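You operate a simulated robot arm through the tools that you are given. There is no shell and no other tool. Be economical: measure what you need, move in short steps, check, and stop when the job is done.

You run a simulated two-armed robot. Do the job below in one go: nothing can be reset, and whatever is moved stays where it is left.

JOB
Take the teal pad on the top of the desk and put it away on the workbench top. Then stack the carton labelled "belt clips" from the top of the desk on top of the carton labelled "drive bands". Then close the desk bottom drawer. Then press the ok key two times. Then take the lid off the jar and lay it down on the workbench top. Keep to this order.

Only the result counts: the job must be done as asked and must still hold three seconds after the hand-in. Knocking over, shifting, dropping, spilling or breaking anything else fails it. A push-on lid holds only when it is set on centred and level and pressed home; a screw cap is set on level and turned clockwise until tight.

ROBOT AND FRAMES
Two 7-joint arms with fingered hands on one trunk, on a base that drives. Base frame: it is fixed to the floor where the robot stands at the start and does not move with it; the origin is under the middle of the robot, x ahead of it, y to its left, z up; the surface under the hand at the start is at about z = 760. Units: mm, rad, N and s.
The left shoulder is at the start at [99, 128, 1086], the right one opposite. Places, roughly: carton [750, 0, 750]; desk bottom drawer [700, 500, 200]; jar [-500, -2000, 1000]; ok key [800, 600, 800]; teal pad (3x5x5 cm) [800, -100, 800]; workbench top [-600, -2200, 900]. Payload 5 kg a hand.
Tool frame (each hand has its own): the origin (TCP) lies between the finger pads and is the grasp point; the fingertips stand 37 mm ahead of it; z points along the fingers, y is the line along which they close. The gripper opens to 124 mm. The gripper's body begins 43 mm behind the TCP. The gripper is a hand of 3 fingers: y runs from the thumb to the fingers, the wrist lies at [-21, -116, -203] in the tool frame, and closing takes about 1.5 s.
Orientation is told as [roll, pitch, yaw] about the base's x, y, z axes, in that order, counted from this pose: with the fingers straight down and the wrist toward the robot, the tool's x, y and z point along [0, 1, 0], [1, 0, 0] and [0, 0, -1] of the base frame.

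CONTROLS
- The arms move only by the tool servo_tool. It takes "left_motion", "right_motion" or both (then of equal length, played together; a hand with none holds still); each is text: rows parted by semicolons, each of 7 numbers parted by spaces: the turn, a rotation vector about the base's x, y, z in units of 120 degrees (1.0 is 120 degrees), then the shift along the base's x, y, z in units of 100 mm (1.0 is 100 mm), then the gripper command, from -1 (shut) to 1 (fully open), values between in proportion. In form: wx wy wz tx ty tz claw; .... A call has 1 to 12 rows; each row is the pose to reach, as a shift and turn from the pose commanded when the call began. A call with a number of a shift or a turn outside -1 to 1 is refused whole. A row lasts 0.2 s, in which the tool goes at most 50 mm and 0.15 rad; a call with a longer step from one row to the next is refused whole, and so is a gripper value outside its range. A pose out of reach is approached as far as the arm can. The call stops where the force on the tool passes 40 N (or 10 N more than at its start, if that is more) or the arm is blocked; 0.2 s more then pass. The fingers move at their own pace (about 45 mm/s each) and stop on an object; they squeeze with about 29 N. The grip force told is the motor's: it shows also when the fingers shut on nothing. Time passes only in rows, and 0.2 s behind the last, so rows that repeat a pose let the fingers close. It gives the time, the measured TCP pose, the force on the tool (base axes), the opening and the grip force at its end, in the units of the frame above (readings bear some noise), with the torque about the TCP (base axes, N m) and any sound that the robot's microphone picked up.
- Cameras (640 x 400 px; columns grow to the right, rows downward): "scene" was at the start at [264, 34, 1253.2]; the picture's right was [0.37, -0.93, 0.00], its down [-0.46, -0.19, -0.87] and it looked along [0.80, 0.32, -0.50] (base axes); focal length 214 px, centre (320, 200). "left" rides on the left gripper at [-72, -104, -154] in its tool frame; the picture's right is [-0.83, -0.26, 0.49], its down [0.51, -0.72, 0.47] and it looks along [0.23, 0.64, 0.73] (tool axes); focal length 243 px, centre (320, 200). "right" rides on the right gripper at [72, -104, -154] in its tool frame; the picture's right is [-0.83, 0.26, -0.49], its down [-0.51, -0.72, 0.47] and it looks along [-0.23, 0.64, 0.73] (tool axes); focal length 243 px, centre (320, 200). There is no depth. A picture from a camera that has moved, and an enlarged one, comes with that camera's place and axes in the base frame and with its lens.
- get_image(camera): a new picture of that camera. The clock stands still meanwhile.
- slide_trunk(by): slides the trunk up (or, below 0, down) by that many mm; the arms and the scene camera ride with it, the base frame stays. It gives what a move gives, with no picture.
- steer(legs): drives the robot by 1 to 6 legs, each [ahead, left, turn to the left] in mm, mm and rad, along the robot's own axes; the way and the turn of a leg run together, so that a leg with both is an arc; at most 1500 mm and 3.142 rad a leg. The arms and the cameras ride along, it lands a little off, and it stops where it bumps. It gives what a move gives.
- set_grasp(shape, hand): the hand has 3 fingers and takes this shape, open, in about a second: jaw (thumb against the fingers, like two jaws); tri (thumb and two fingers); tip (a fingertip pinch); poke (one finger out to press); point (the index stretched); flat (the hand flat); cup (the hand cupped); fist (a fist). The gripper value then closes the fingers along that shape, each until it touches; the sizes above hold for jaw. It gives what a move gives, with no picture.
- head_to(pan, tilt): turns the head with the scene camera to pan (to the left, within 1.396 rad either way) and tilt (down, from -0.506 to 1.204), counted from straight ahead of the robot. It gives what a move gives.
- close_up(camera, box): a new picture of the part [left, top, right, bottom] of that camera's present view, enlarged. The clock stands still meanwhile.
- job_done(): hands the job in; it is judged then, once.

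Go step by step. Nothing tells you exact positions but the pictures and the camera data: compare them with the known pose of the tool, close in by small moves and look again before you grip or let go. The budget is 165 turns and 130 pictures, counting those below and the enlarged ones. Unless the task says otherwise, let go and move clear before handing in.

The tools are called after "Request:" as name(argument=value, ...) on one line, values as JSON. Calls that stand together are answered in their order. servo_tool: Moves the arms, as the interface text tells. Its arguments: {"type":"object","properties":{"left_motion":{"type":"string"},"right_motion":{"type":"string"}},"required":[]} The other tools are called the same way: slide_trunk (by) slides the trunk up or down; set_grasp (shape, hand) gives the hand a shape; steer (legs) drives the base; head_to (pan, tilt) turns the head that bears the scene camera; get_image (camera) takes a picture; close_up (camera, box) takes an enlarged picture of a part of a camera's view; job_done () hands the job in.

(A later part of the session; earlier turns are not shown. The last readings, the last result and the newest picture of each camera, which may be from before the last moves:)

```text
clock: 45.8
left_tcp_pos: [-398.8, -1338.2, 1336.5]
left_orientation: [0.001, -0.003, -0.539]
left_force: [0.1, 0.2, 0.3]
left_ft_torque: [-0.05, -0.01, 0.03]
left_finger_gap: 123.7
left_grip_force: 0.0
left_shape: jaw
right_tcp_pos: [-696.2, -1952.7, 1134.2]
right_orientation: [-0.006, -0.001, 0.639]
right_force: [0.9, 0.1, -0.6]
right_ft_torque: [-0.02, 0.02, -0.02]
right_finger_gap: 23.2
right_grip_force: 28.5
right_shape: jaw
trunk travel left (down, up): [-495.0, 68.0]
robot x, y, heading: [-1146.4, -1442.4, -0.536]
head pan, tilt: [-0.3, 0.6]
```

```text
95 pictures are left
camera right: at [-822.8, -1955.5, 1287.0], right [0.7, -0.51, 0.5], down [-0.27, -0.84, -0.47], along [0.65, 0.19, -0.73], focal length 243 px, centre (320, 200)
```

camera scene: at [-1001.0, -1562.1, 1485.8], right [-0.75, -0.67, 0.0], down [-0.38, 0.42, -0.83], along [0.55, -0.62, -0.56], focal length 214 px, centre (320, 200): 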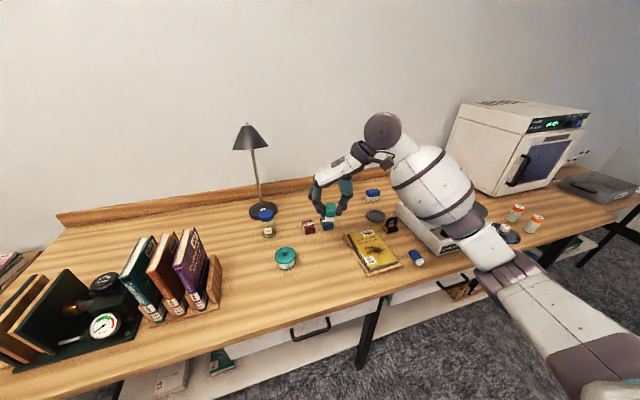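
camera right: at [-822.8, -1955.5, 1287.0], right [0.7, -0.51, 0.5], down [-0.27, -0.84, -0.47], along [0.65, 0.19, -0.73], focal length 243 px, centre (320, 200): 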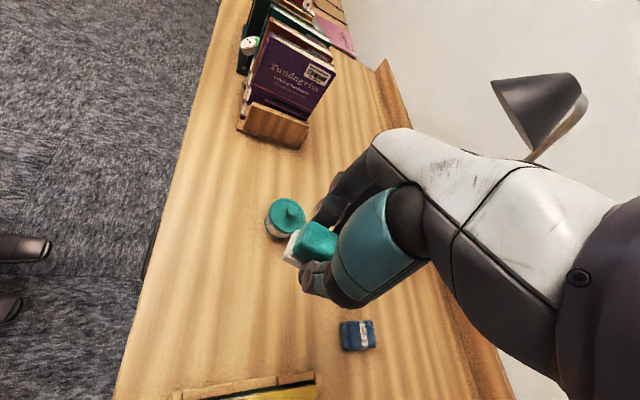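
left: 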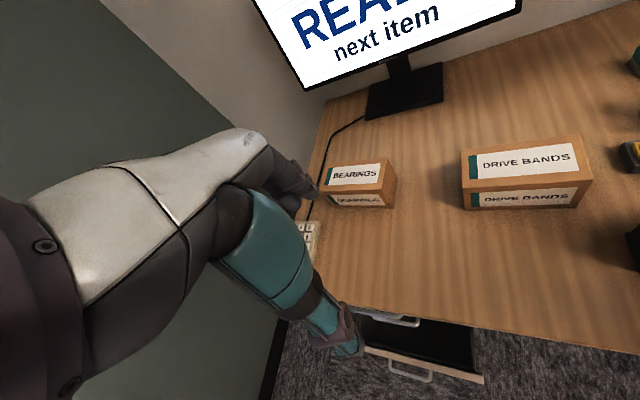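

Landing spot projects to bare wood. I lower the pad.

Request:
servo_tool(right_motion="0 0 0 0 0 -0.35 -1; 0 0 0 0 0 -0.7 -1; 0 0 0 0 0 -1 -1")

Request:
servo_tool(right_motion="0 0 0 0 0 -0.35 -1; 0 0 0 0 0 -0.65 -1; 0 0 0 0 0 -0.85 -1")

Request:
get_image(camera="right")

Request:
get_image(camera="scene")

```text
clock: 46.5
left_tcp_pos: [-397.8, -1339.4, 1334.5]
left_orientation: [0.0, 0.001, -0.541]
left_force: [-0.3, 0.2, 0.0]
left_ft_torque: [0.01, 0.02, -0.01]
left_finger_gap: 123.8
left_grip_force: 0.1
left_shape: jaw
right_tcp_pos: [-694.4, -1955.6, 1035.3]
right_orientation: [-0.001, -0.001, 0.64]
right_force: [0.2, -0.2, -0.4]
right_ft_torque: [0.01, 0.03, 0.02]
right_finger_gap: 23.2
right_grip_force: 28.8
right_shape: jaw
trunk travel left (down, up): [-495.0, 68.0]
robot x, y, heading: [-1144.8, -1442.9, -0.537]
head pan, tilt: [-0.3, 0.6]
```

```text
clock: 47.4
left_tcp_pos: [-398.0, -1338.0, 1334.9]
left_orientation: [-0.001, -0.001, -0.542]
left_force: [-0.5, 1.0, 0.1]
left_ft_torque: [0.04, 0.01, 0.0]
left_finger_gap: 123.9
left_grip_force: 0.0
left_shape: jaw
right_tcp_pos: [-697.4, -1954.3, 950.2]
right_orientation: [-0.003, 0.0, 0.641]
right_force: [0.5, 0.0, -0.5]
right_ft_torque: [0.01, -0.02, -0.03]
right_finger_gap: 22.7
right_grip_force: 29.0
right_shape: jaw
trunk travel left (down, up): [-495.0, 68.0]
robot x, y, heading: [-1149.0, -1444.5, -0.542]
head pan, tilt: [-0.3, 0.6]
```

```text
94 pictures are left
camera right: at [-823.3, -1957.4, 1102.5], right [0.71, -0.51, 0.49], down [-0.27, -0.84, -0.47], along [0.65, 0.2, -0.73], focal length 243 px, centre (320, 200)
```

right: 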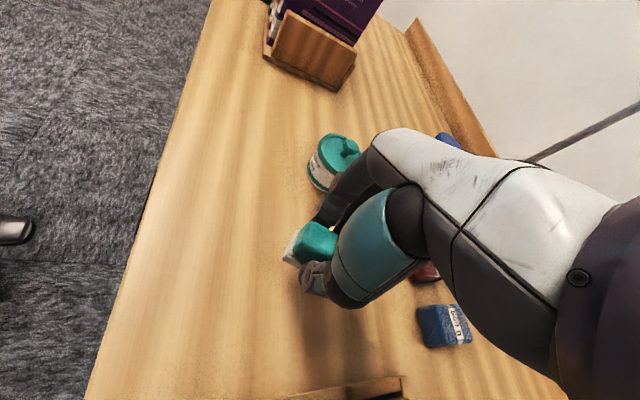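

```text
93 pictures are left
camera scene: at [-999.6, -1563.4, 1485.4], right [-0.75, -0.67, 0.0], down [-0.38, 0.42, -0.83], along [0.55, -0.62, -0.56], focal length 214 px, centre (320, 200)
```

scene: 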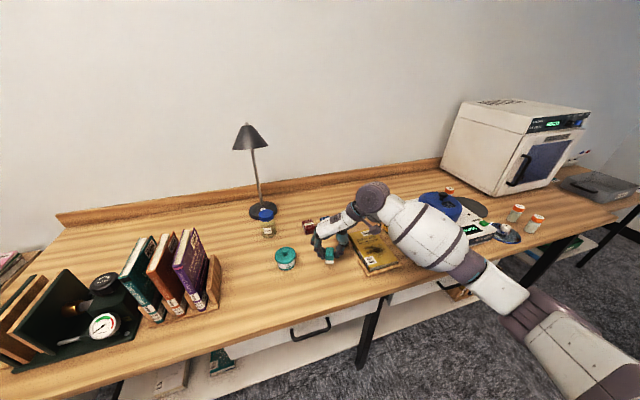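

Request:
servo_tool(right_motion="0 0 0 0 0 -0.1 -1; 0 0 0 0 0 -0.18 -1; 0 0 0 0 0 -0.24 -1; 0 0 0 0 0 -0.28 -1; 0 0 0 0 0 -0.31 -1")

Request:
close_up(camera="right", box=[240, 190, 400, 290])

```text
clock: 48.5
left_tcp_pos: [-398.1, -1339.8, 1335.8]
left_orientation: [-0.001, 0.0, -0.541]
left_force: [0.8, 1.1, 0.3]
left_ft_torque: [0.0, 0.0, 0.0]
left_finger_gap: 123.7
left_grip_force: 0.1
left_shape: jaw
right_tcp_pos: [-695.4, -1953.0, 917.8]
right_orientation: [-0.004, 0.0, 0.641]
right_force: [0.4, -0.1, 0.0]
right_ft_torque: [-0.03, -0.02, 0.03]
right_finger_gap: 23.0
right_grip_force: 29.2
right_shape: jaw
trunk travel left (down, up): [-495.0, 68.0]
robot x, y, heading: [-1152.2, -1448.2, -0.543]
head pan, tilt: [-0.3, 0.6]
```

```text
4.00 times, centred on (320, 240) of right
camera zoom: at [-822.0, -1956.2, 1070.3], right [0.71, -0.51, 0.49], down [-0.27, -0.84, -0.47], along [0.65, 0.2, -0.73], focal length 970 px, centre (320, 40)
```

zoom: 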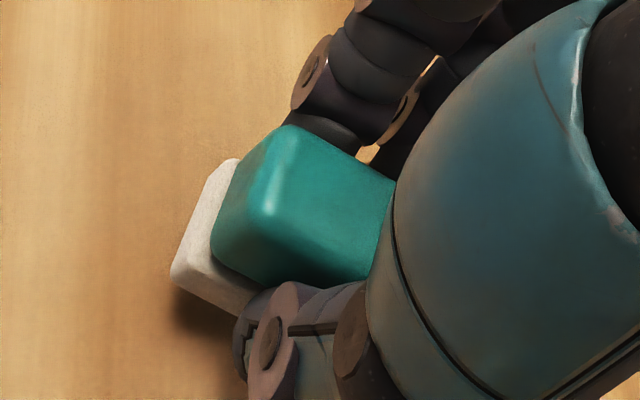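

Still a small gap by the shadow, so I lower further in 3 mm rows until contact shows.

Request:
servo_tool(right_motion="0 0 0 0 0 -0.03 -1; 0 0 0 0 0 -0.06 -1; 0 0 0 0 0 -0.09 -1; 0 0 0 0 0 -0.12 -1")

Request:
close_up(camera="right", box=[240, 190, 400, 290])

```text
clock: 49.5
left_tcp_pos: [-398.5, -1339.5, 1335.4]
left_orientation: [0.001, 0.001, -0.54]
left_force: [-0.6, 0.6, -0.1]
left_ft_torque: [0.01, 0.0, 0.02]
left_finger_gap: 123.8
left_grip_force: 0.1
left_shape: jaw
right_tcp_pos: [-697.0, -1952.9, 905.2]
right_orientation: [-0.004, 0.0, 0.64]
right_force: [0.1, 0.1, 0.1]
right_ft_torque: [0.02, -0.01, -0.03]
right_finger_gap: 23.1
right_grip_force: 29.1
right_shape: jaw
trunk travel left (down, up): [-495.0, 68.0]
robot x, y, heading: [-1149.3, -1441.1, -0.538]
head pan, tilt: [-0.3, 0.6]
```

```text
4.00 times, centred on (320, 240) of right
camera zoom: at [-822.0, -1956.5, 1057.9], right [0.71, -0.51, 0.49], down [-0.27, -0.84, -0.47], along [0.65, 0.2, -0.73], focal length 970 px, centre (320, 40)
```

zoom: 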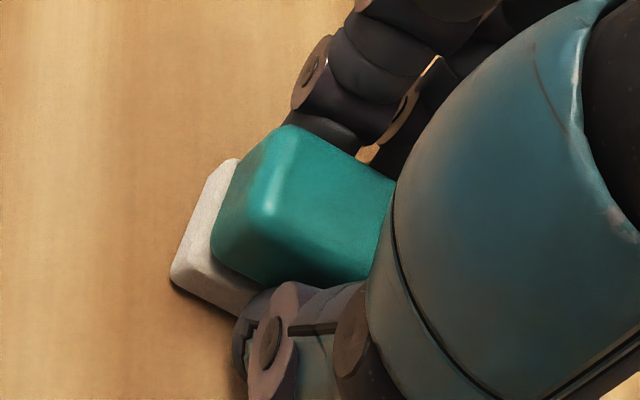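

Request:
servo_tool(right_motion="0 0 0 0 0 -0.02 -1; 0 0 0 0 0 -0.035 -1; 0 0 0 0 0 -0.045 -1")

Request:
close_up(camera="right", box=[260, 215, 340, 265])

```text
clock: 50.4
left_tcp_pos: [-399.9, -1337.9, 1336.5]
left_orientation: [0.0, -0.002, -0.541]
left_force: [0.7, -0.7, 0.1]
left_ft_torque: [0.01, 0.0, 0.04]
left_finger_gap: 123.9
left_grip_force: 0.1
left_shape: jaw
right_tcp_pos: [-696.8, -1952.4, 903.8]
right_orientation: [-0.008, -0.002, 0.639]
right_force: [0.8, -2.0, 19.2]
right_ft_torque: [0.02, -0.09, 0.0]
right_finger_gap: 23.1
right_grip_force: 29.4
right_shape: jaw
trunk travel left (down, up): [-495.0, 68.0]
robot x, y, heading: [-1147.9, -1443.7, -0.536]
head pan, tilt: [-0.3, 0.6]
```

```text
8.00 times, centred on (300, 240) of right
camera zoom: at [-822.8, -1956.1, 1056.0], right [0.7, -0.51, 0.5], down [-0.27, -0.84, -0.47], along [0.66, 0.19, -0.73], focal length 1941 px, centre (480, -120)
```

zoom: 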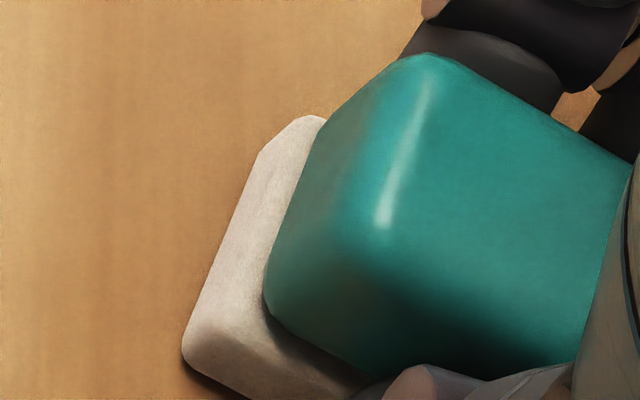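

Contact (19 N), bench top about z = 860. I ease off, open partway and lift clear.

Request:
servo_tool(right_motion="0 0 0 0 0 0.01 -0.4; 0 0 0 0 0 0.01 -0.2; 0 0 0 0 0 0.01 -0.05; 0 0 0 0 0 0.01 -0.05; 0 0 0 0 0 0.01 -0.05; 0 0 0 0 0 0.1 -0.05; 0 0 0 0 0 0.3 -0.05; 0 0 0 0 0 0.6 -0.05; 0 0 0 0 0 0.99 -0.05")

Request:
servo_tool(right_motion="0 0 0 0 0 0.4 -0.05; 0 0 0 0 0 0.8 0.5; 0 0 0 0 0 1 1")

Request:
get_image(camera="right")

Request:
get_image(camera="scene")

```text
clock: 52.4
left_tcp_pos: [-398.1, -1337.4, 1335.4]
left_orientation: [0.001, 0.0, -0.541]
left_force: [-0.2, 0.0, 0.4]
left_ft_torque: [-0.02, 0.0, 0.01]
left_finger_gap: 123.8
left_grip_force: 0.0
left_shape: jaw
right_tcp_pos: [-694.8, -1952.9, 999.8]
right_orientation: [-0.005, -0.001, 0.641]
right_force: [-1.6, 0.4, 0.5]
right_ft_torque: [0.0, 0.01, -0.03]
right_finger_gap: 58.3
right_grip_force: 0.0
right_shape: jaw
trunk travel left (down, up): [-495.0, 68.0]
robot x, y, heading: [-1148.2, -1443.9, -0.542]
head pan, tilt: [-0.3, 0.6]
```

```text
clock: 53.1
left_tcp_pos: [-398.0, -1340.0, 1336.1]
left_orientation: [0.001, 0.0, -0.542]
left_force: [0.8, 0.6, 0.2]
left_ft_torque: [0.01, -0.01, 0.01]
left_finger_gap: 123.9
left_grip_force: 0.0
left_shape: jaw
right_tcp_pos: [-694.1, -1950.9, 1100.6]
right_orientation: [-0.003, 0.0, 0.639]
right_force: [0.3, 1.1, -0.1]
right_ft_torque: [-0.01, -0.01, -0.04]
right_finger_gap: 109.3
right_grip_force: 0.1
right_shape: jaw
trunk travel left (down, up): [-495.0, 68.0]
robot x, y, heading: [-1148.5, -1443.3, -0.548]
head pan, tilt: [-0.3, 0.6]
```

```text
89 pictures are left
camera right: at [-820.5, -1955.0, 1252.1], right [0.71, -0.51, 0.49], down [-0.27, -0.84, -0.47], along [0.65, 0.2, -0.73], focal length 243 px, centre (320, 200)
```

right: 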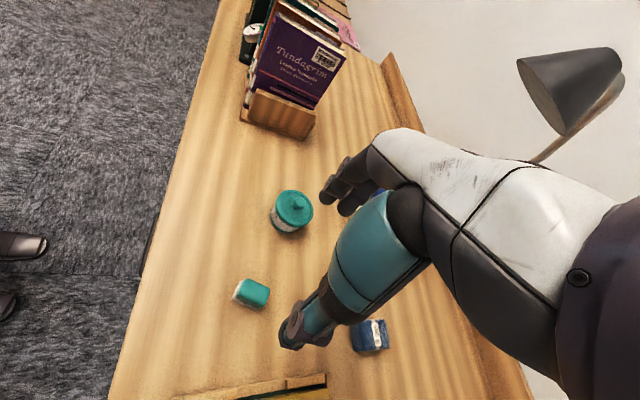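

```text
88 pictures are left
camera scene: at [-999.4, -1563.6, 1485.4], right [-0.75, -0.67, 0.0], down [-0.38, 0.42, -0.83], along [0.55, -0.62, -0.56], focal length 214 px, centre (320, 200)
```

scene: 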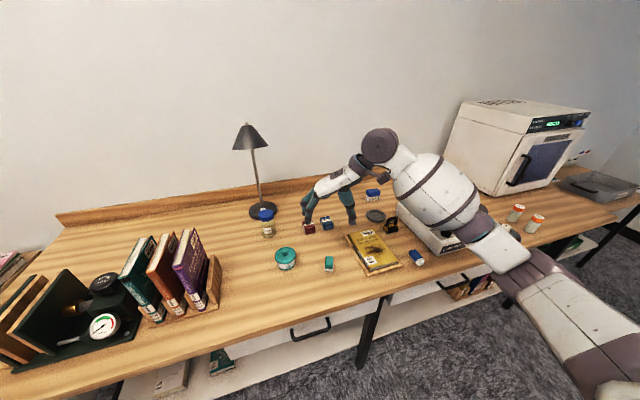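

Request:
close_up(camera="scene", box=[240, 200, 304, 280])

```text
5.00 times, centred on (272, 240) of scene
camera zoom: at [-999.4, -1563.6, 1485.4], right [-0.75, -0.67, 0.0], down [-0.38, 0.42, -0.83], along [0.55, -0.62, -0.56], focal length 1072 px, centre (560, 0)
```

zoom: 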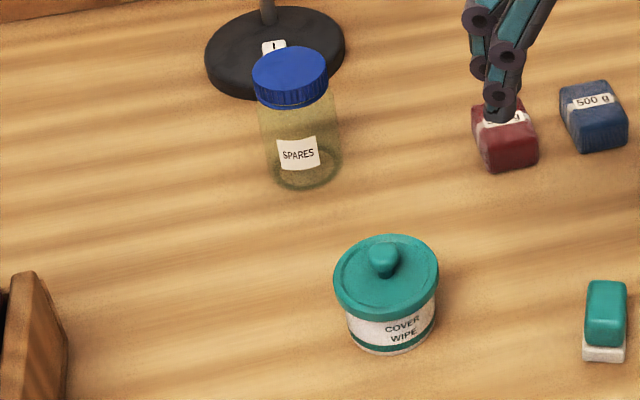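

The pad stands on the bench, released. The clear jar labelled "SPARES" with the blue lid is the jar for later. I raise the right hand, back off and return to the desk squarely, planning to use the left hand for the carton.

Request:
servo_tool(right_motion="0 0 0 0 0 0.4 1; 0 0 0 0 0 0.8 1; 0 0 0 0 0 1 1")

Request:
steer(legs=[[-380, 0, 0], [0, 870, 0], [0, 870, 0]])

Request:
head_to(pan=0.2, tilt=0.65)

Request:
get_image(camera="scene")

```text
clock: 54.0
left_tcp_pos: [-397.7, -1338.4, 1335.4]
left_orientation: [0.001, 0.0, -0.54]
left_force: [0.0, -0.4, 0.3]
left_ft_torque: [0.05, 0.0, -0.03]
left_finger_gap: 123.6
left_grip_force: 0.0
left_shape: jaw
right_tcp_pos: [-695.7, -1953.7, 1200.7]
right_orientation: [0.001, -0.001, 0.64]
right_force: [0.6, 0.7, 0.6]
right_ft_torque: [0.02, 0.01, 0.01]
right_finger_gap: 123.7
right_grip_force: 0.0
right_shape: jaw
trunk travel left (down, up): [-495.0, 68.0]
robot x, y, heading: [-1152.1, -1447.3, -0.536]
head pan, tilt: [-0.3, 0.6]
```

```text
clock: 71.3
left_tcp_pos: [142.8, 331.8, 1335.8]
left_orientation: [0.0, 0.0, -0.536]
left_force: [-0.2, 0.2, -0.8]
left_ft_torque: [-0.01, 0.0, -0.01]
left_finger_gap: 123.8
left_grip_force: 0.1
left_shape: jaw
right_tcp_pos: [-150.1, -284.6, 1200.4]
right_orientation: [-0.002, -0.002, 0.645]
right_force: [-0.3, 0.0, 0.7]
right_ft_torque: [0.0, -0.01, 0.02]
right_finger_gap: 123.4
right_grip_force: 0.0
right_shape: jaw
trunk travel left (down, up): [-495.0, 68.0]
robot x, y, heading: [-606.8, 224.6, -0.537]
head pan, tilt: [-0.3, 0.6]
```

```text
clock: 72.2
left_tcp_pos: [142.5, 333.2, 1335.2]
left_orientation: [0.0, 0.0, -0.536]
left_force: [-0.4, -0.5, -0.1]
left_ft_torque: [-0.05, 0.0, 0.0]
left_finger_gap: 123.7
left_grip_force: 0.1
left_shape: jaw
right_tcp_pos: [-150.5, -284.3, 1201.4]
right_orientation: [-0.004, 0.001, 0.645]
right_force: [0.4, -0.4, 0.1]
right_ft_torque: [0.01, -0.01, 0.0]
right_finger_gap: 123.7
right_grip_force: 0.0
right_shape: jaw
trunk travel left (down, up): [-495.0, 68.0]
robot x, y, heading: [-608.0, 223.8, -0.533]
head pan, tilt: [0.201, 0.649]
```

```text
86 pictures are left
camera scene: at [-434.8, 142.3, 1481.1], right [-0.33, -0.94, 0.0], down [-0.57, 0.2, -0.8], along [0.75, -0.26, -0.6], focal length 214 px, centre (320, 200)
```

scene: 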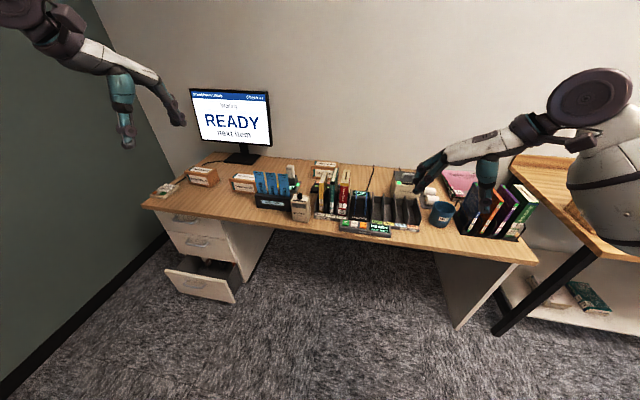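

Request:
close_up(camera="scene", box=[140, 140, 380, 290])

```text
2.67 times, centred on (260, 215) of scene
camera zoom: at [-434.8, 142.3, 1481.1], right [-0.33, -0.94, 0.0], down [-0.57, 0.2, -0.8], along [0.75, -0.26, -0.6], focal length 572 px, centre (480, 160)
```

zoom: 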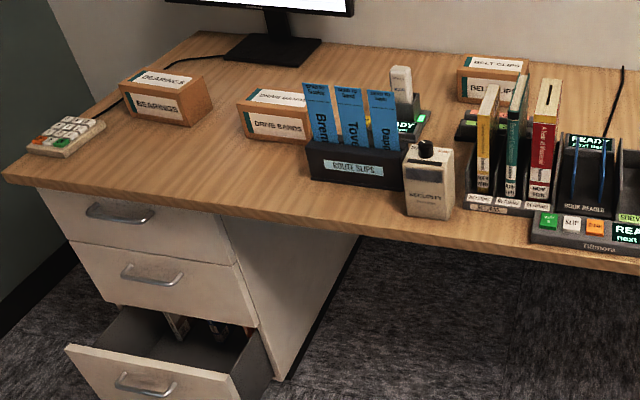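

Request:
steer(legs=[[560, 35, 0]])

Request:
servo_tool(left_motion="0 0 0 0 -0.4 0 1; 0 0 0 0 -0.8 0 1; 0 0 0 0 -1 0 1")

Request:
servo_tool(left_motion="0 0 0 0 -0.4 -0.3 1; 0 0 0 0 -0.8 -0.6 1; 0 0 0 0 -1 -0.9 1")

Request:
get_image(camera="scene")

Request:
get_image(camera="left")

```text
clock: 75.5
left_tcp_pos: [644.4, 78.8, 1337.1]
left_orientation: [0.0, -0.001, -0.533]
left_force: [0.2, 0.2, 0.0]
left_ft_torque: [0.01, -0.03, -0.02]
left_finger_gap: 123.7
left_grip_force: 0.0
left_shape: jaw
right_tcp_pos: [352.5, -538.7, 1201.9]
right_orientation: [-0.002, 0.0, 0.65]
right_force: [0.4, -0.7, 0.3]
right_ft_torque: [-0.05, -0.04, 0.01]
right_finger_gap: 123.5
right_grip_force: 0.1
right_shape: jaw
trunk travel left (down, up): [-495.0, 68.0]
robot x, y, heading: [-102.5, -34.5, -0.53]
head pan, tilt: [0.201, 0.649]
```

```text
clock: 76.3
left_tcp_pos: [645.0, -22.0, 1336.1]
left_orientation: [-0.002, 0.0, -0.531]
left_force: [-0.8, -0.2, -0.4]
left_ft_torque: [0.0, 0.0, -0.02]
left_finger_gap: 123.8
left_grip_force: 0.1
left_shape: jaw
right_tcp_pos: [355.1, -538.7, 1201.0]
right_orientation: [-0.003, 0.0, 0.65]
right_force: [0.7, -0.2, -0.2]
right_ft_torque: [0.02, 0.07, 0.0]
right_finger_gap: 123.4
right_grip_force: 0.0
right_shape: jaw
trunk travel left (down, up): [-495.0, 68.0]
robot x, y, heading: [-105.0, -31.6, -0.533]
head pan, tilt: [0.201, 0.649]
```

```text
clock: 77.1
left_tcp_pos: [644.6, -120.6, 1244.0]
left_orientation: [-0.003, 0.0, -0.532]
left_force: [0.3, -0.4, -0.3]
left_ft_torque: [-0.03, 0.01, 0.02]
left_finger_gap: 124.0
left_grip_force: 0.0
left_shape: jaw
right_tcp_pos: [353.0, -538.6, 1201.0]
right_orientation: [-0.004, 0.002, 0.649]
right_force: [-1.1, 0.2, 0.1]
right_ft_torque: [-0.03, 0.01, -0.06]
right_finger_gap: 123.5
right_grip_force: 0.0
right_shape: jaw
trunk travel left (down, up): [-495.0, 68.0]
robot x, y, heading: [-108.4, -31.9, -0.534]
head pan, tilt: [0.201, 0.649]
```

```text
84 pictures are left
camera scene: at [69.2, -113.8, 1481.0], right [-0.33, -0.95, 0.0], down [-0.57, 0.2, -0.8], along [0.75, -0.26, -0.6], focal length 214 px, centre (320, 200)
```

scene: 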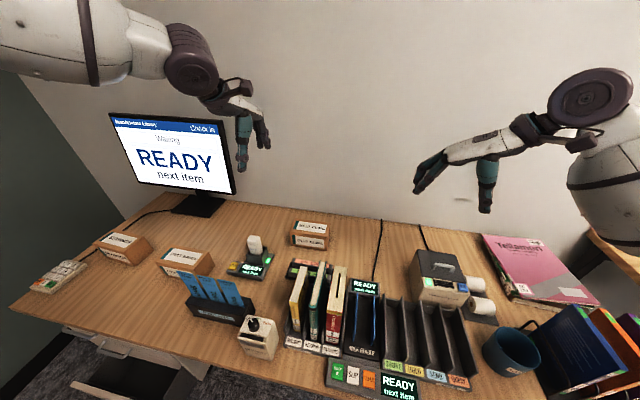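

```text
83 pictures are left
camera left: at [517.1, -130.1, 1399.5], right [-0.65, -0.58, -0.49], down [-0.36, 0.8, -0.47], along [0.67, -0.13, -0.73], focal length 243 px, centre (320, 200)
```

left: 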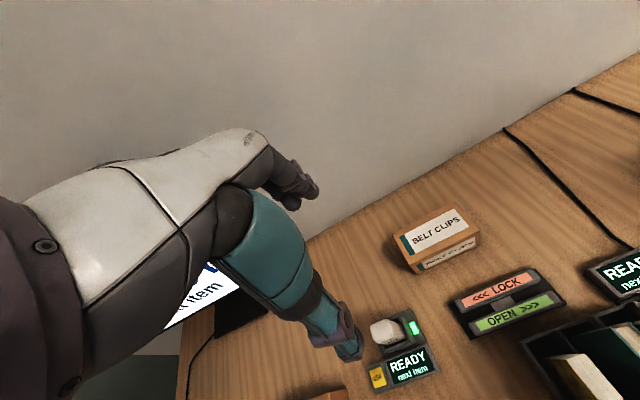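

Request:
close_up(camera="left", box=[370, 190, 498, 290])

Request:
close_up(camera="scene", box=[220, 200, 364, 290])

Request:
close_up(camera="scene", box=[20, 210, 244, 350])

```text
4.00 times, centred on (434, 240) of left
camera zoom: at [517.1, -130.1, 1399.5], right [-0.65, -0.58, -0.49], down [-0.36, 0.8, -0.47], along [0.67, -0.13, -0.73], focal length 970 px, centre (-136, 40)
```

zoom: 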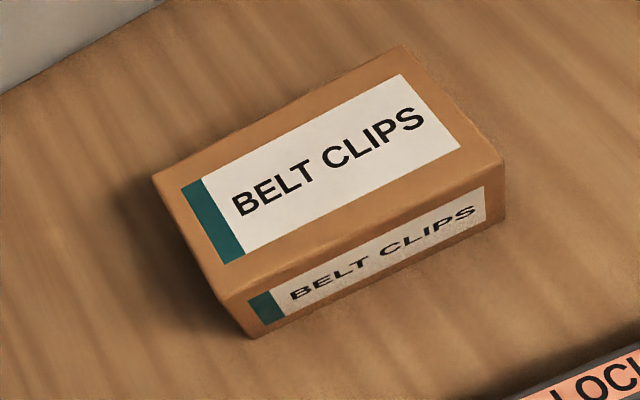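

```text
4.44 times, centred on (292, 245) of scene
camera zoom: at [69.2, -113.8, 1481.0], right [-0.33, -0.95, 0.0], down [-0.57, 0.2, -0.8], along [0.75, -0.26, -0.6], focal length 953 px, centre (444, 0)
```

zoom: 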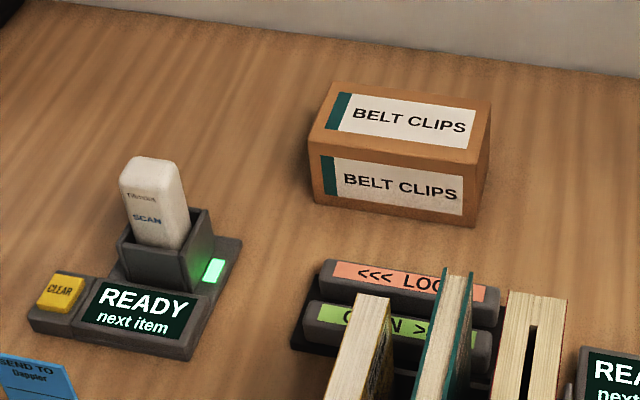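

```text
2.86 times, centred on (132, 280) of scene
camera zoom: at [69.2, -113.8, 1481.0], right [-0.33, -0.95, 0.0], down [-0.57, 0.2, -0.8], along [0.75, -0.26, -0.6], focal length 613 px, centre (857, -29)
```

zoom: 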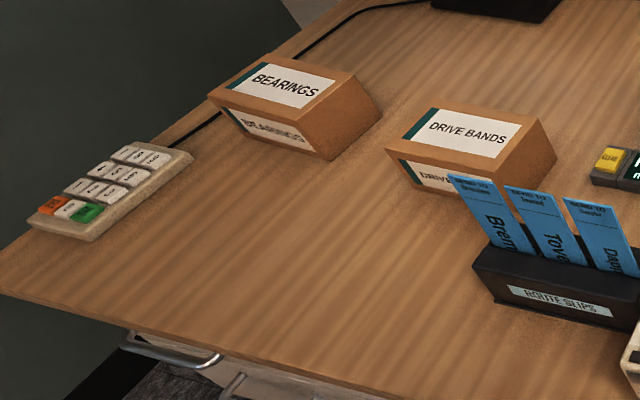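

Belt clips carton: centre about [688, -284], top z ≈ 853, 155×83 mm, aligned with the desk. I bring the left hand above it.

Request:
steer(legs=[[60, 0, 0]])

Request:
servo_tool(left_motion="0 0 0 0 -0.4 0 1; 0 0 0 0 -0.8 -0.1 1; 0 0 0 0 -1 -0.3 1; 0 0 0.007 0 -1 -0.6 1; 0 0 0.007 0 -1 -1 1")

Request:
get_image(camera="left")

Request:
get_image(camera="scene")

```text
clock: 78.0
left_tcp_pos: [685.5, -147.6, 1252.2]
left_orientation: [-0.001, -0.01, -0.532]
left_force: [-1.0, 0.7, -0.1]
left_ft_torque: [-0.07, -0.09, 0.02]
left_finger_gap: 123.7
left_grip_force: 0.0
left_shape: jaw
right_tcp_pos: [396.2, -564.1, 1206.7]
right_orientation: [-0.013, -0.003, 0.649]
right_force: [-0.8, 1.6, 1.0]
right_ft_torque: [-0.09, -0.03, -0.02]
right_finger_gap: 123.4
right_grip_force: 0.0
right_shape: jaw
trunk travel left (down, up): [-495.0, 68.0]
robot x, y, heading: [-53.7, -63.7, -0.532]
head pan, tilt: [0.201, 0.649]
```

```text
clock: 79.2
left_tcp_pos: [694.7, -250.8, 1144.5]
left_orientation: [0.0, -0.001, -0.517]
left_force: [-0.5, -0.6, -0.6]
left_ft_torque: [0.01, 0.03, -0.01]
left_finger_gap: 123.8
left_grip_force: 0.1
left_shape: jaw
right_tcp_pos: [402.8, -568.5, 1200.7]
right_orientation: [-0.003, 0.0, 0.649]
right_force: [0.8, 0.3, 0.1]
right_ft_torque: [0.02, -0.02, -0.01]
right_finger_gap: 123.6
right_grip_force: 0.0
right_shape: jaw
trunk travel left (down, up): [-495.0, 68.0]
robot x, y, heading: [-54.9, -61.6, -0.533]
head pan, tilt: [0.201, 0.649]
```

```text
79 pictures are left
camera left: at [567.5, -262.6, 1300.1], right [-0.64, -0.59, -0.49], down [-0.38, 0.8, -0.47], along [0.67, -0.12, -0.73], focal length 243 px, centre (320, 200)
```

left: 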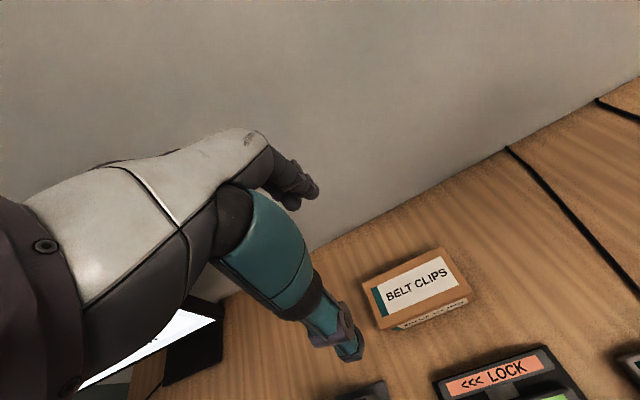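

```text
78 pictures are left
camera scene: at [118.5, -143.8, 1480.9], right [-0.33, -0.95, 0.0], down [-0.57, 0.2, -0.8], along [0.75, -0.26, -0.6], focal length 214 px, centre (320, 200)
```

scene: 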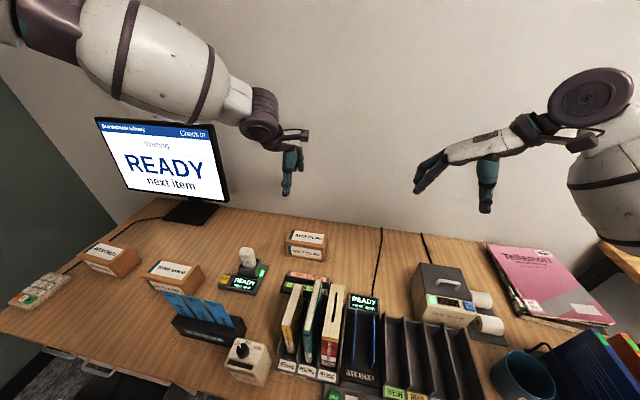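

Request:
servo_tool(left_motion="0 0 0 -0.07 -0.33 -0.35 1; 0 0 0 -0.07 -0.33 -0.7 1; 0 0 0 -0.07 -0.33 -1 1")

Request:
servo_tool(left_motion="0 0 0 0 0 -0.35 1; 0 0 0 0 0 -0.7 1; 0 0 0 0 0 -1 1")

Request:
get_image(camera="left")

Request:
get_image(camera="scene")

```text
clock: 80.0
left_tcp_pos: [687.6, -281.0, 1044.6]
left_orientation: [-0.003, -0.005, -0.517]
left_force: [0.0, 0.2, 0.3]
left_ft_torque: [0.0, 0.0, 0.0]
left_finger_gap: 123.8
left_grip_force: 0.1
left_shape: jaw
right_tcp_pos: [403.9, -566.4, 1199.9]
right_orientation: [-0.005, 0.002, 0.65]
right_force: [0.4, 1.0, -0.6]
right_ft_torque: [-0.05, 0.0, 0.01]
right_finger_gap: 123.6
right_grip_force: 0.0
right_shape: jaw
trunk travel left (down, up): [-495.0, 68.0]
robot x, y, heading: [-54.8, -61.9, -0.533]
head pan, tilt: [0.201, 0.649]
```

```text
clock: 80.8
left_tcp_pos: [688.4, -282.9, 943.4]
left_orientation: [-0.002, -0.002, -0.516]
left_force: [0.0, 0.1, -0.1]
left_ft_torque: [0.0, 0.02, -0.01]
left_finger_gap: 123.7
left_grip_force: 0.0
left_shape: jaw
right_tcp_pos: [402.2, -568.2, 1200.4]
right_orientation: [-0.003, 0.001, 0.648]
right_force: [-0.8, 0.1, 0.6]
right_ft_torque: [0.02, 0.02, 0.04]
right_finger_gap: 123.9
right_grip_force: 0.1
right_shape: jaw
trunk travel left (down, up): [-495.0, 68.0]
robot x, y, heading: [-52.7, -58.4, -0.535]
head pan, tilt: [0.201, 0.649]
```

```text
77 pictures are left
camera left: at [560.6, -294.8, 1098.1], right [-0.64, -0.59, -0.49], down [-0.38, 0.8, -0.47], along [0.67, -0.12, -0.73], focal length 243 px, centre (320, 200)
```

left: 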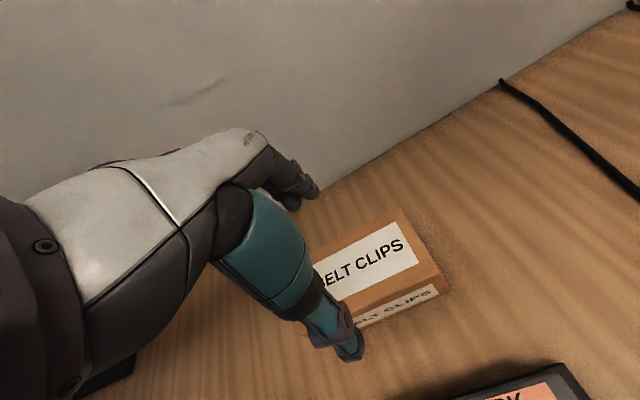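

```text
76 pictures are left
camera scene: at [118.3, -143.6, 1481.0], right [-0.33, -0.95, 0.0], down [-0.57, 0.2, -0.8], along [0.75, -0.26, -0.6], focal length 214 px, centre (320, 200)
```

scene: 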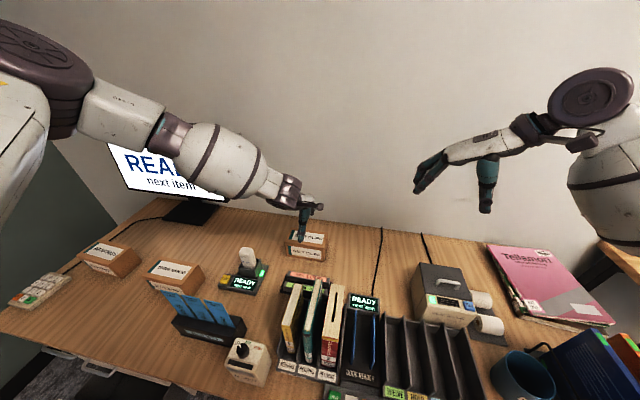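

Alignment checks out from the right-hand corners. I descend and grip.

Request:
servo_tool(left_motion="0 0 0 0 0 -0.35 1; 0 0 0 0 0 -0.7 1; 0 0 0 0 0 -1 1")

Request:
servo_tool(left_motion="0 0 0 0 0 -0.08 1; 0 0 0 0 0 -0.16 1; 0 0 0 0 0 -0.16 -1; 0 0 0 0 0 -0.16 -1; 0 0 0 0 0 -0.16 -1; 0 0 0 0 0 -0.16 -1; 0 0 0 0 0 -0.16 -1; 0 0 0 0 0 -0.16 -1")

Request:
get_image(camera="left")

```text
clock: 81.6
left_tcp_pos: [689.9, -282.2, 844.6]
left_orientation: [-0.001, -0.001, -0.52]
left_force: [0.5, 0.2, -0.2]
left_ft_torque: [-0.01, 0.0, -0.02]
left_finger_gap: 123.9
left_grip_force: 0.0
left_shape: jaw
right_tcp_pos: [403.1, -568.3, 1201.0]
right_orientation: [-0.002, 0.001, 0.651]
right_force: [-0.9, -0.7, -0.3]
right_ft_torque: [-0.04, 0.01, 0.0]
right_finger_gap: 123.6
right_grip_force: 0.1
right_shape: jaw
trunk travel left (down, up): [-495.0, 68.0]
robot x, y, heading: [-52.4, -62.8, -0.535]
head pan, tilt: [0.201, 0.649]
```

```text
clock: 83.4
left_tcp_pos: [687.6, -282.9, 829.8]
left_orientation: [-0.001, -0.002, -0.518]
left_force: [4.5, -3.2, 10.4]
left_ft_torque: [-0.03, 0.22, 0.07]
left_finger_gap: 86.9
left_grip_force: 29.7
left_shape: jaw
right_tcp_pos: [402.1, -568.0, 1201.5]
right_orientation: [-0.003, -0.002, 0.648]
right_force: [-0.5, -0.2, -0.1]
right_ft_torque: [-0.02, -0.01, 0.02]
right_finger_gap: 123.4
right_grip_force: 0.1
right_shape: jaw
trunk travel left (down, up): [-495.0, 68.0]
robot x, y, heading: [-54.8, -61.2, -0.532]
head pan, tilt: [0.201, 0.649]
```

```text
75 pictures are left
camera left: at [560.1, -294.2, 984.4], right [-0.64, -0.59, -0.49], down [-0.38, 0.8, -0.47], along [0.67, -0.12, -0.73], focal length 243 px, centre (320, 200)
```

left: 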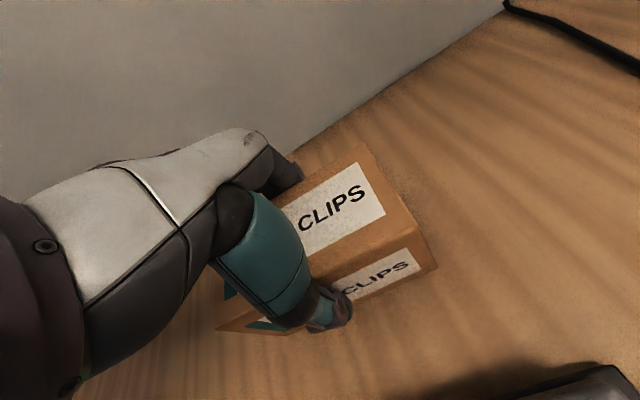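

Gripped at 87 mm. I lift straight up.

Request:
servo_tool(left_motion="0 0 0 0 0 0.2 -1; 0 0 0 0 0 0.45 -1; 0 0 0 0 0 0.7 -1; 0 0 0 0 0 1 -1")

Request:
servo_tool(left_motion="0 0 0 0 0 0.3 -1; 0 0 0 0 0 0.6 -1; 0 0 0 0 0 0.8 -1; 0 0 0 0 0 1 -1")

Request:
get_image(camera="left")

Request:
get_image(camera="scene")

```text
clock: 84.4
left_tcp_pos: [687.6, -281.4, 931.6]
left_orientation: [0.0, -0.002, -0.517]
left_force: [0.2, 0.9, -4.0]
left_ft_torque: [0.0, -0.02, -0.01]
left_finger_gap: 87.2
left_grip_force: 28.9
left_shape: jaw
right_tcp_pos: [403.4, -565.9, 1201.2]
right_orientation: [-0.005, -0.001, 0.649]
right_force: [0.1, -0.2, -0.3]
right_ft_torque: [0.02, 0.02, 0.02]
right_finger_gap: 123.4
right_grip_force: 0.1
right_shape: jaw
trunk travel left (down, up): [-495.0, 68.0]
robot x, y, heading: [-55.8, -63.9, -0.535]
head pan, tilt: [0.201, 0.649]
```

```text
clock: 85.4
left_tcp_pos: [685.2, -281.2, 1030.9]
left_orientation: [0.0, 0.0, -0.516]
left_force: [-0.8, 0.5, -4.2]
left_ft_torque: [-0.01, -0.02, 0.0]
left_finger_gap: 87.1
left_grip_force: 29.0
left_shape: jaw
right_tcp_pos: [402.8, -568.6, 1201.8]
right_orientation: [-0.004, 0.001, 0.646]
right_force: [0.5, 0.4, 0.2]
right_ft_torque: [0.03, -0.02, 0.03]
right_finger_gap: 123.6
right_grip_force: 0.1
right_shape: jaw
trunk travel left (down, up): [-495.0, 68.0]
robot x, y, heading: [-53.3, -63.2, -0.53]
head pan, tilt: [0.201, 0.649]
```

```text
74 pictures are left
camera left: at [558.0, -293.0, 1184.8], right [-0.64, -0.59, -0.49], down [-0.38, 0.8, -0.47], along [0.67, -0.12, -0.73], focal length 243 px, centre (320, 200)
```

left: 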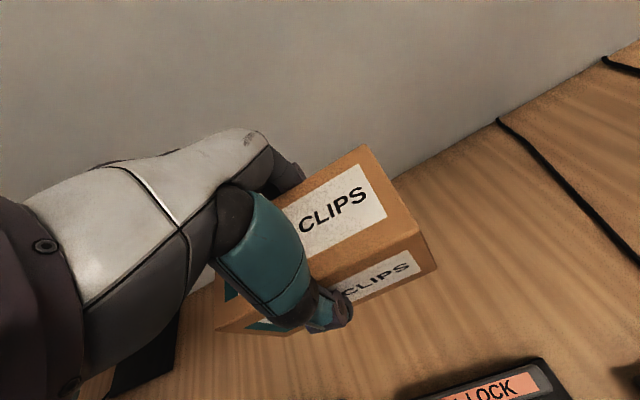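

```text
73 pictures are left
camera scene: at [117.5, -143.4, 1481.2], right [-0.33, -0.95, 0.0], down [-0.57, 0.2, -0.8], along [0.75, -0.26, -0.6], focal length 214 px, centre (320, 200)
```

scene: 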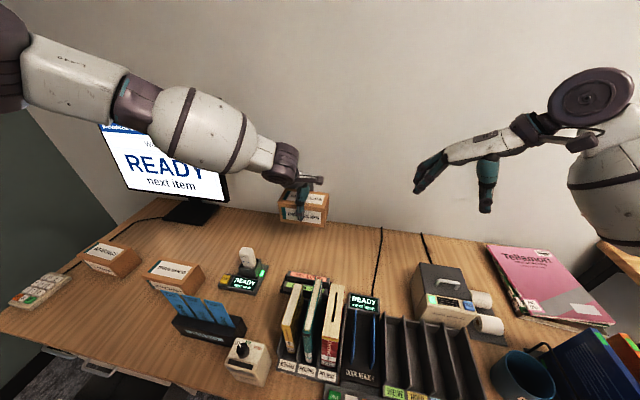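

Held level. I back away a bit and slide left toward the drive bands carton.

Request:
steer(legs=[[-215, 0, 0], [0, 330, 0]])

Request:
get_image(camera="left")

Request:
get_image(camera="scene")

```text
clock: 90.2
left_tcp_pos: [667.3, 106.3, 1029.6]
left_orientation: [0.0, 0.001, -0.521]
left_force: [-0.3, 0.1, -4.9]
left_ft_torque: [-0.02, -0.02, 0.02]
left_finger_gap: 87.1
left_grip_force: 29.0
left_shape: jaw
right_tcp_pos: [382.4, -178.0, 1200.8]
right_orientation: [-0.002, -0.001, 0.645]
right_force: [-0.1, -0.5, 0.5]
right_ft_torque: [0.03, -0.02, 0.01]
right_finger_gap: 123.6
right_grip_force: 0.1
right_shape: jaw
trunk travel left (down, up): [-495.0, 68.0]
robot x, y, heading: [-72.9, 328.8, -0.539]
head pan, tilt: [0.201, 0.649]
```

```text
72 pictures are left
camera left: at [539.5, 97.2, 1184.4], right [-0.64, -0.59, -0.49], down [-0.37, 0.8, -0.47], along [0.67, -0.12, -0.73], focal length 243 px, centre (320, 200)
```

left: 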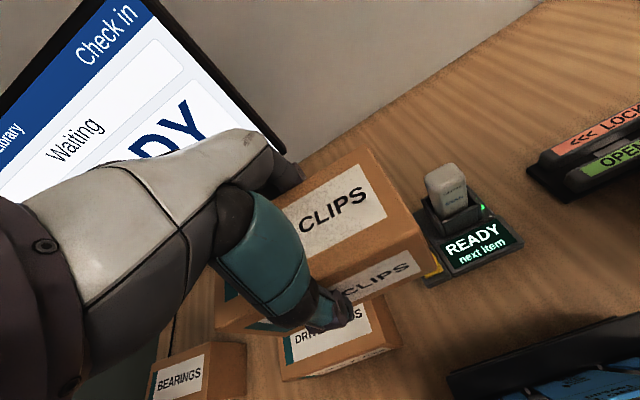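

```text
71 pictures are left
camera scene: at [99.9, 248.8, 1481.0], right [-0.33, -0.94, 0.0], down [-0.57, 0.2, -0.8], along [0.75, -0.26, -0.6], focal length 214 px, centre (320, 200)
```

scene: 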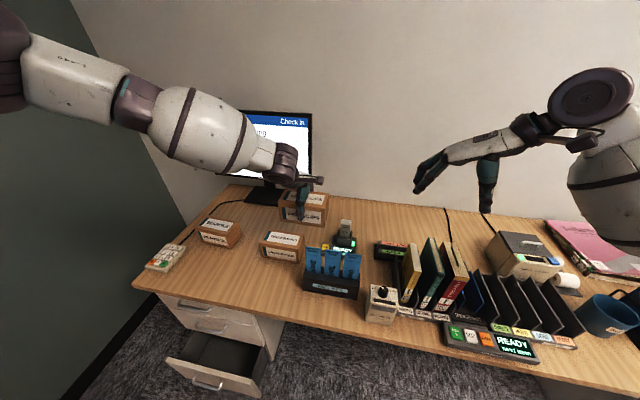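

Request:
close_up(camera="scene", box=[230, 200, 358, 280])

Request:
close_up(camera="left", box=[220, 275, 420, 400])

```text
5.00 times, centred on (294, 240) of scene
camera zoom: at [99.9, 248.8, 1481.0], right [-0.33, -0.94, 0.0], down [-0.57, 0.2, -0.8], along [0.75, -0.26, -0.6], focal length 1072 px, centre (450, 0)
```

zoom: 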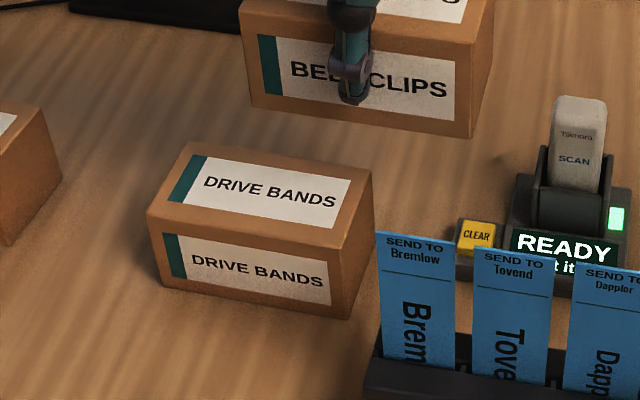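

```text
3.20 times, centred on (320, 338) of left
camera zoom: at [539.5, 97.2, 1184.4], right [-0.64, -0.59, -0.49], down [-0.37, 0.8, -0.47], along [0.67, -0.12, -0.73], focal length 776 px, centre (320, -240)
```

zoom: 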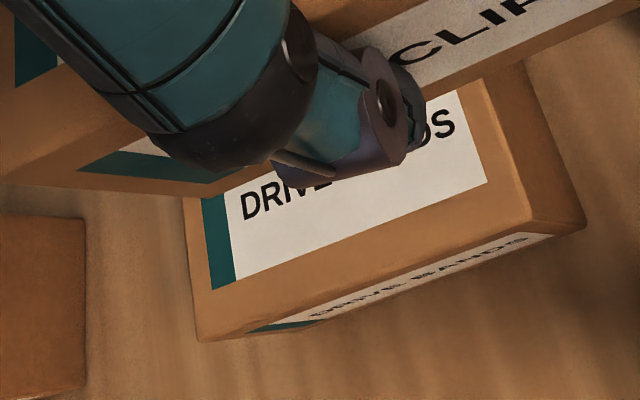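

Drive bands carton: centre about [697, 196], yaw ≈ -0.54, top z ≈ 852. I move over it and lower.

Request:
servo_tool(left_motion="0 0 -0.003 0.1 0.3 0 -1; 0 0 -0.006 0.2 0.6 0 -1; 0 0 -0.01 0.297 0.9 0 -1; 0 0 -0.01 0.297 0.9 -0.3 -1; 0 0 -0.01 0.297 0.9 -0.6 -1; 0 0 -0.01 0.297 0.9 -0.8 -1")

Request:
get_image(camera="scene")

Request:
close_up(camera="scene", box=[230, 180, 358, 280])

Request:
get_image(camera="left")

```text
clock: 91.6
left_tcp_pos: [696.7, 199.6, 951.1]
left_orientation: [-0.001, -0.001, -0.542]
left_force: [0.2, 0.8, -4.2]
left_ft_torque: [0.03, 0.05, -0.01]
left_finger_gap: 87.0
left_grip_force: 29.3
left_shape: jaw
right_tcp_pos: [384.3, -175.5, 1201.2]
right_orientation: [-0.004, -0.001, 0.647]
right_force: [-0.4, 0.2, 0.1]
right_ft_torque: [-0.07, 0.01, -0.02]
right_finger_gap: 123.5
right_grip_force: 0.1
right_shape: jaw
trunk travel left (down, up): [-495.0, 68.0]
robot x, y, heading: [-72.0, 326.5, -0.535]
head pan, tilt: [0.201, 0.649]
```

```text
68 pictures are left
camera scene: at [100.4, 250.2, 1481.1], right [-0.33, -0.94, 0.0], down [-0.57, 0.2, -0.8], along [0.75, -0.26, -0.6], focal length 214 px, centre (320, 200)
```

scene: 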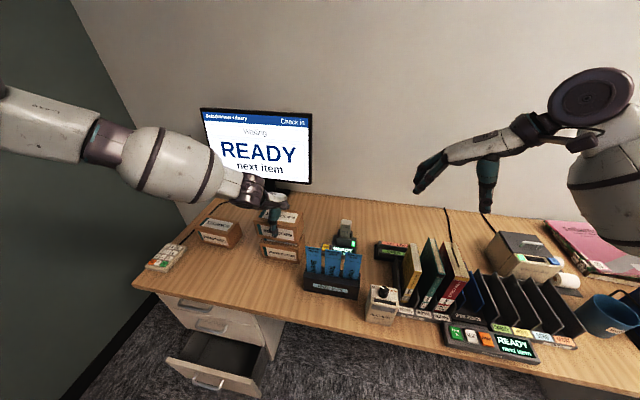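

```text
4.00 times, centred on (294, 230) of scene
camera zoom: at [100.4, 250.2, 1481.1], right [-0.33, -0.94, 0.0], down [-0.57, 0.2, -0.8], along [0.75, -0.26, -0.6], focal length 858 px, centre (424, 80)
```

zoom: 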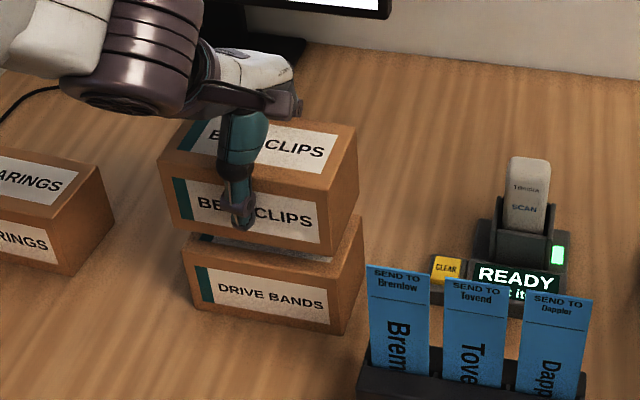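

```text
66 pictures are left
camera left: at [568.9, 191.6, 1104.6], right [-0.65, -0.58, -0.49], down [-0.36, 0.81, -0.47], along [0.67, -0.13, -0.73], focal length 243 px, centre (320, 200)
```

left: 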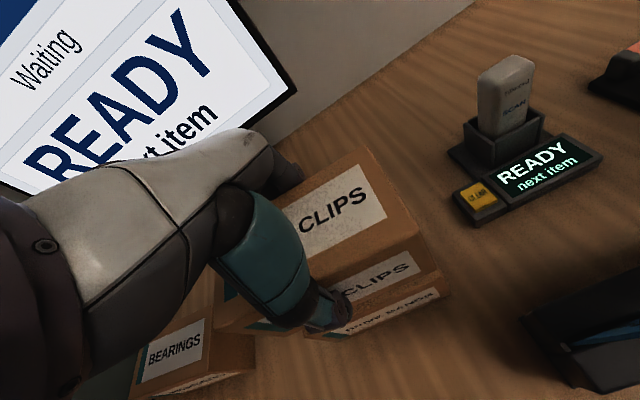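

Request:
servo_tool(left_motion="0 0 0 -0.01 -0.035 -0.1 -1; 0 0 0 -0.01 -0.035 -0.2 -1; 0 0 0 -0.01 -0.035 -0.23 -1; 0 0 0 -0.01 -0.035 -0.25 -1")

Request:
close_up(camera="scene", box=[250, 200, 314, 270])

```text
clock: 92.6
left_tcp_pos: [695.9, 193.1, 922.9]
left_orientation: [0.001, 0.001, -0.544]
left_force: [0.4, 0.0, -4.2]
left_ft_torque: [0.01, 0.0, 0.0]
left_finger_gap: 87.3
left_grip_force: 28.9
left_shape: jaw
right_tcp_pos: [383.2, -176.6, 1201.1]
right_orientation: [-0.002, -0.001, 0.645]
right_force: [0.0, -0.1, 0.3]
right_ft_torque: [0.02, 0.01, -0.01]
right_finger_gap: 123.6
right_grip_force: 0.1
right_shape: jaw
trunk travel left (down, up): [-495.0, 68.0]
robot x, y, heading: [-73.4, 329.7, -0.535]
head pan, tilt: [0.201, 0.649]
```

```text
5.71 times, centred on (282, 235) of scene
camera zoom: at [100.4, 249.1, 1481.0], right [-0.33, -0.94, 0.0], down [-0.57, 0.2, -0.8], along [0.75, -0.26, -0.6], focal length 1226 px, centre (537, 0)
```

zoom: 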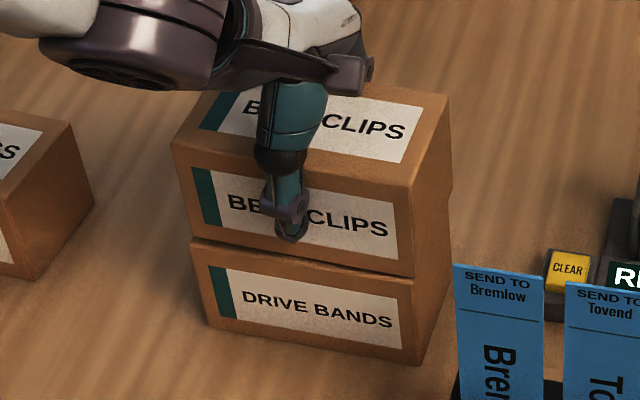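

Nicely aligned. I lower in small rows to contact.

Request:
servo_tool(left_motion="0 0 0 0 0 -0.015 -1; 0 0 0 0 0 -0.03 -1; 0 0 0 0 0 -0.045 -1")

```text
clock: 93.4
left_tcp_pos: [696.5, 194.4, 920.7]
left_orientation: [-0.002, -0.001, -0.543]
left_force: [1.6, 0.6, 0.1]
left_ft_torque: [-0.03, 0.14, 0.02]
left_finger_gap: 87.0
left_grip_force: 28.5
left_shape: jaw
right_tcp_pos: [383.3, -175.4, 1201.4]
right_orientation: [-0.002, 0.0, 0.644]
right_force: [-0.2, 0.2, -0.1]
right_ft_torque: [-0.01, 0.0, 0.04]
right_finger_gap: 123.7
right_grip_force: 0.1
right_shape: jaw
trunk travel left (down, up): [-495.0, 68.0]
robot x, y, heading: [-72.4, 330.6, -0.539]
head pan, tilt: [0.201, 0.649]
```

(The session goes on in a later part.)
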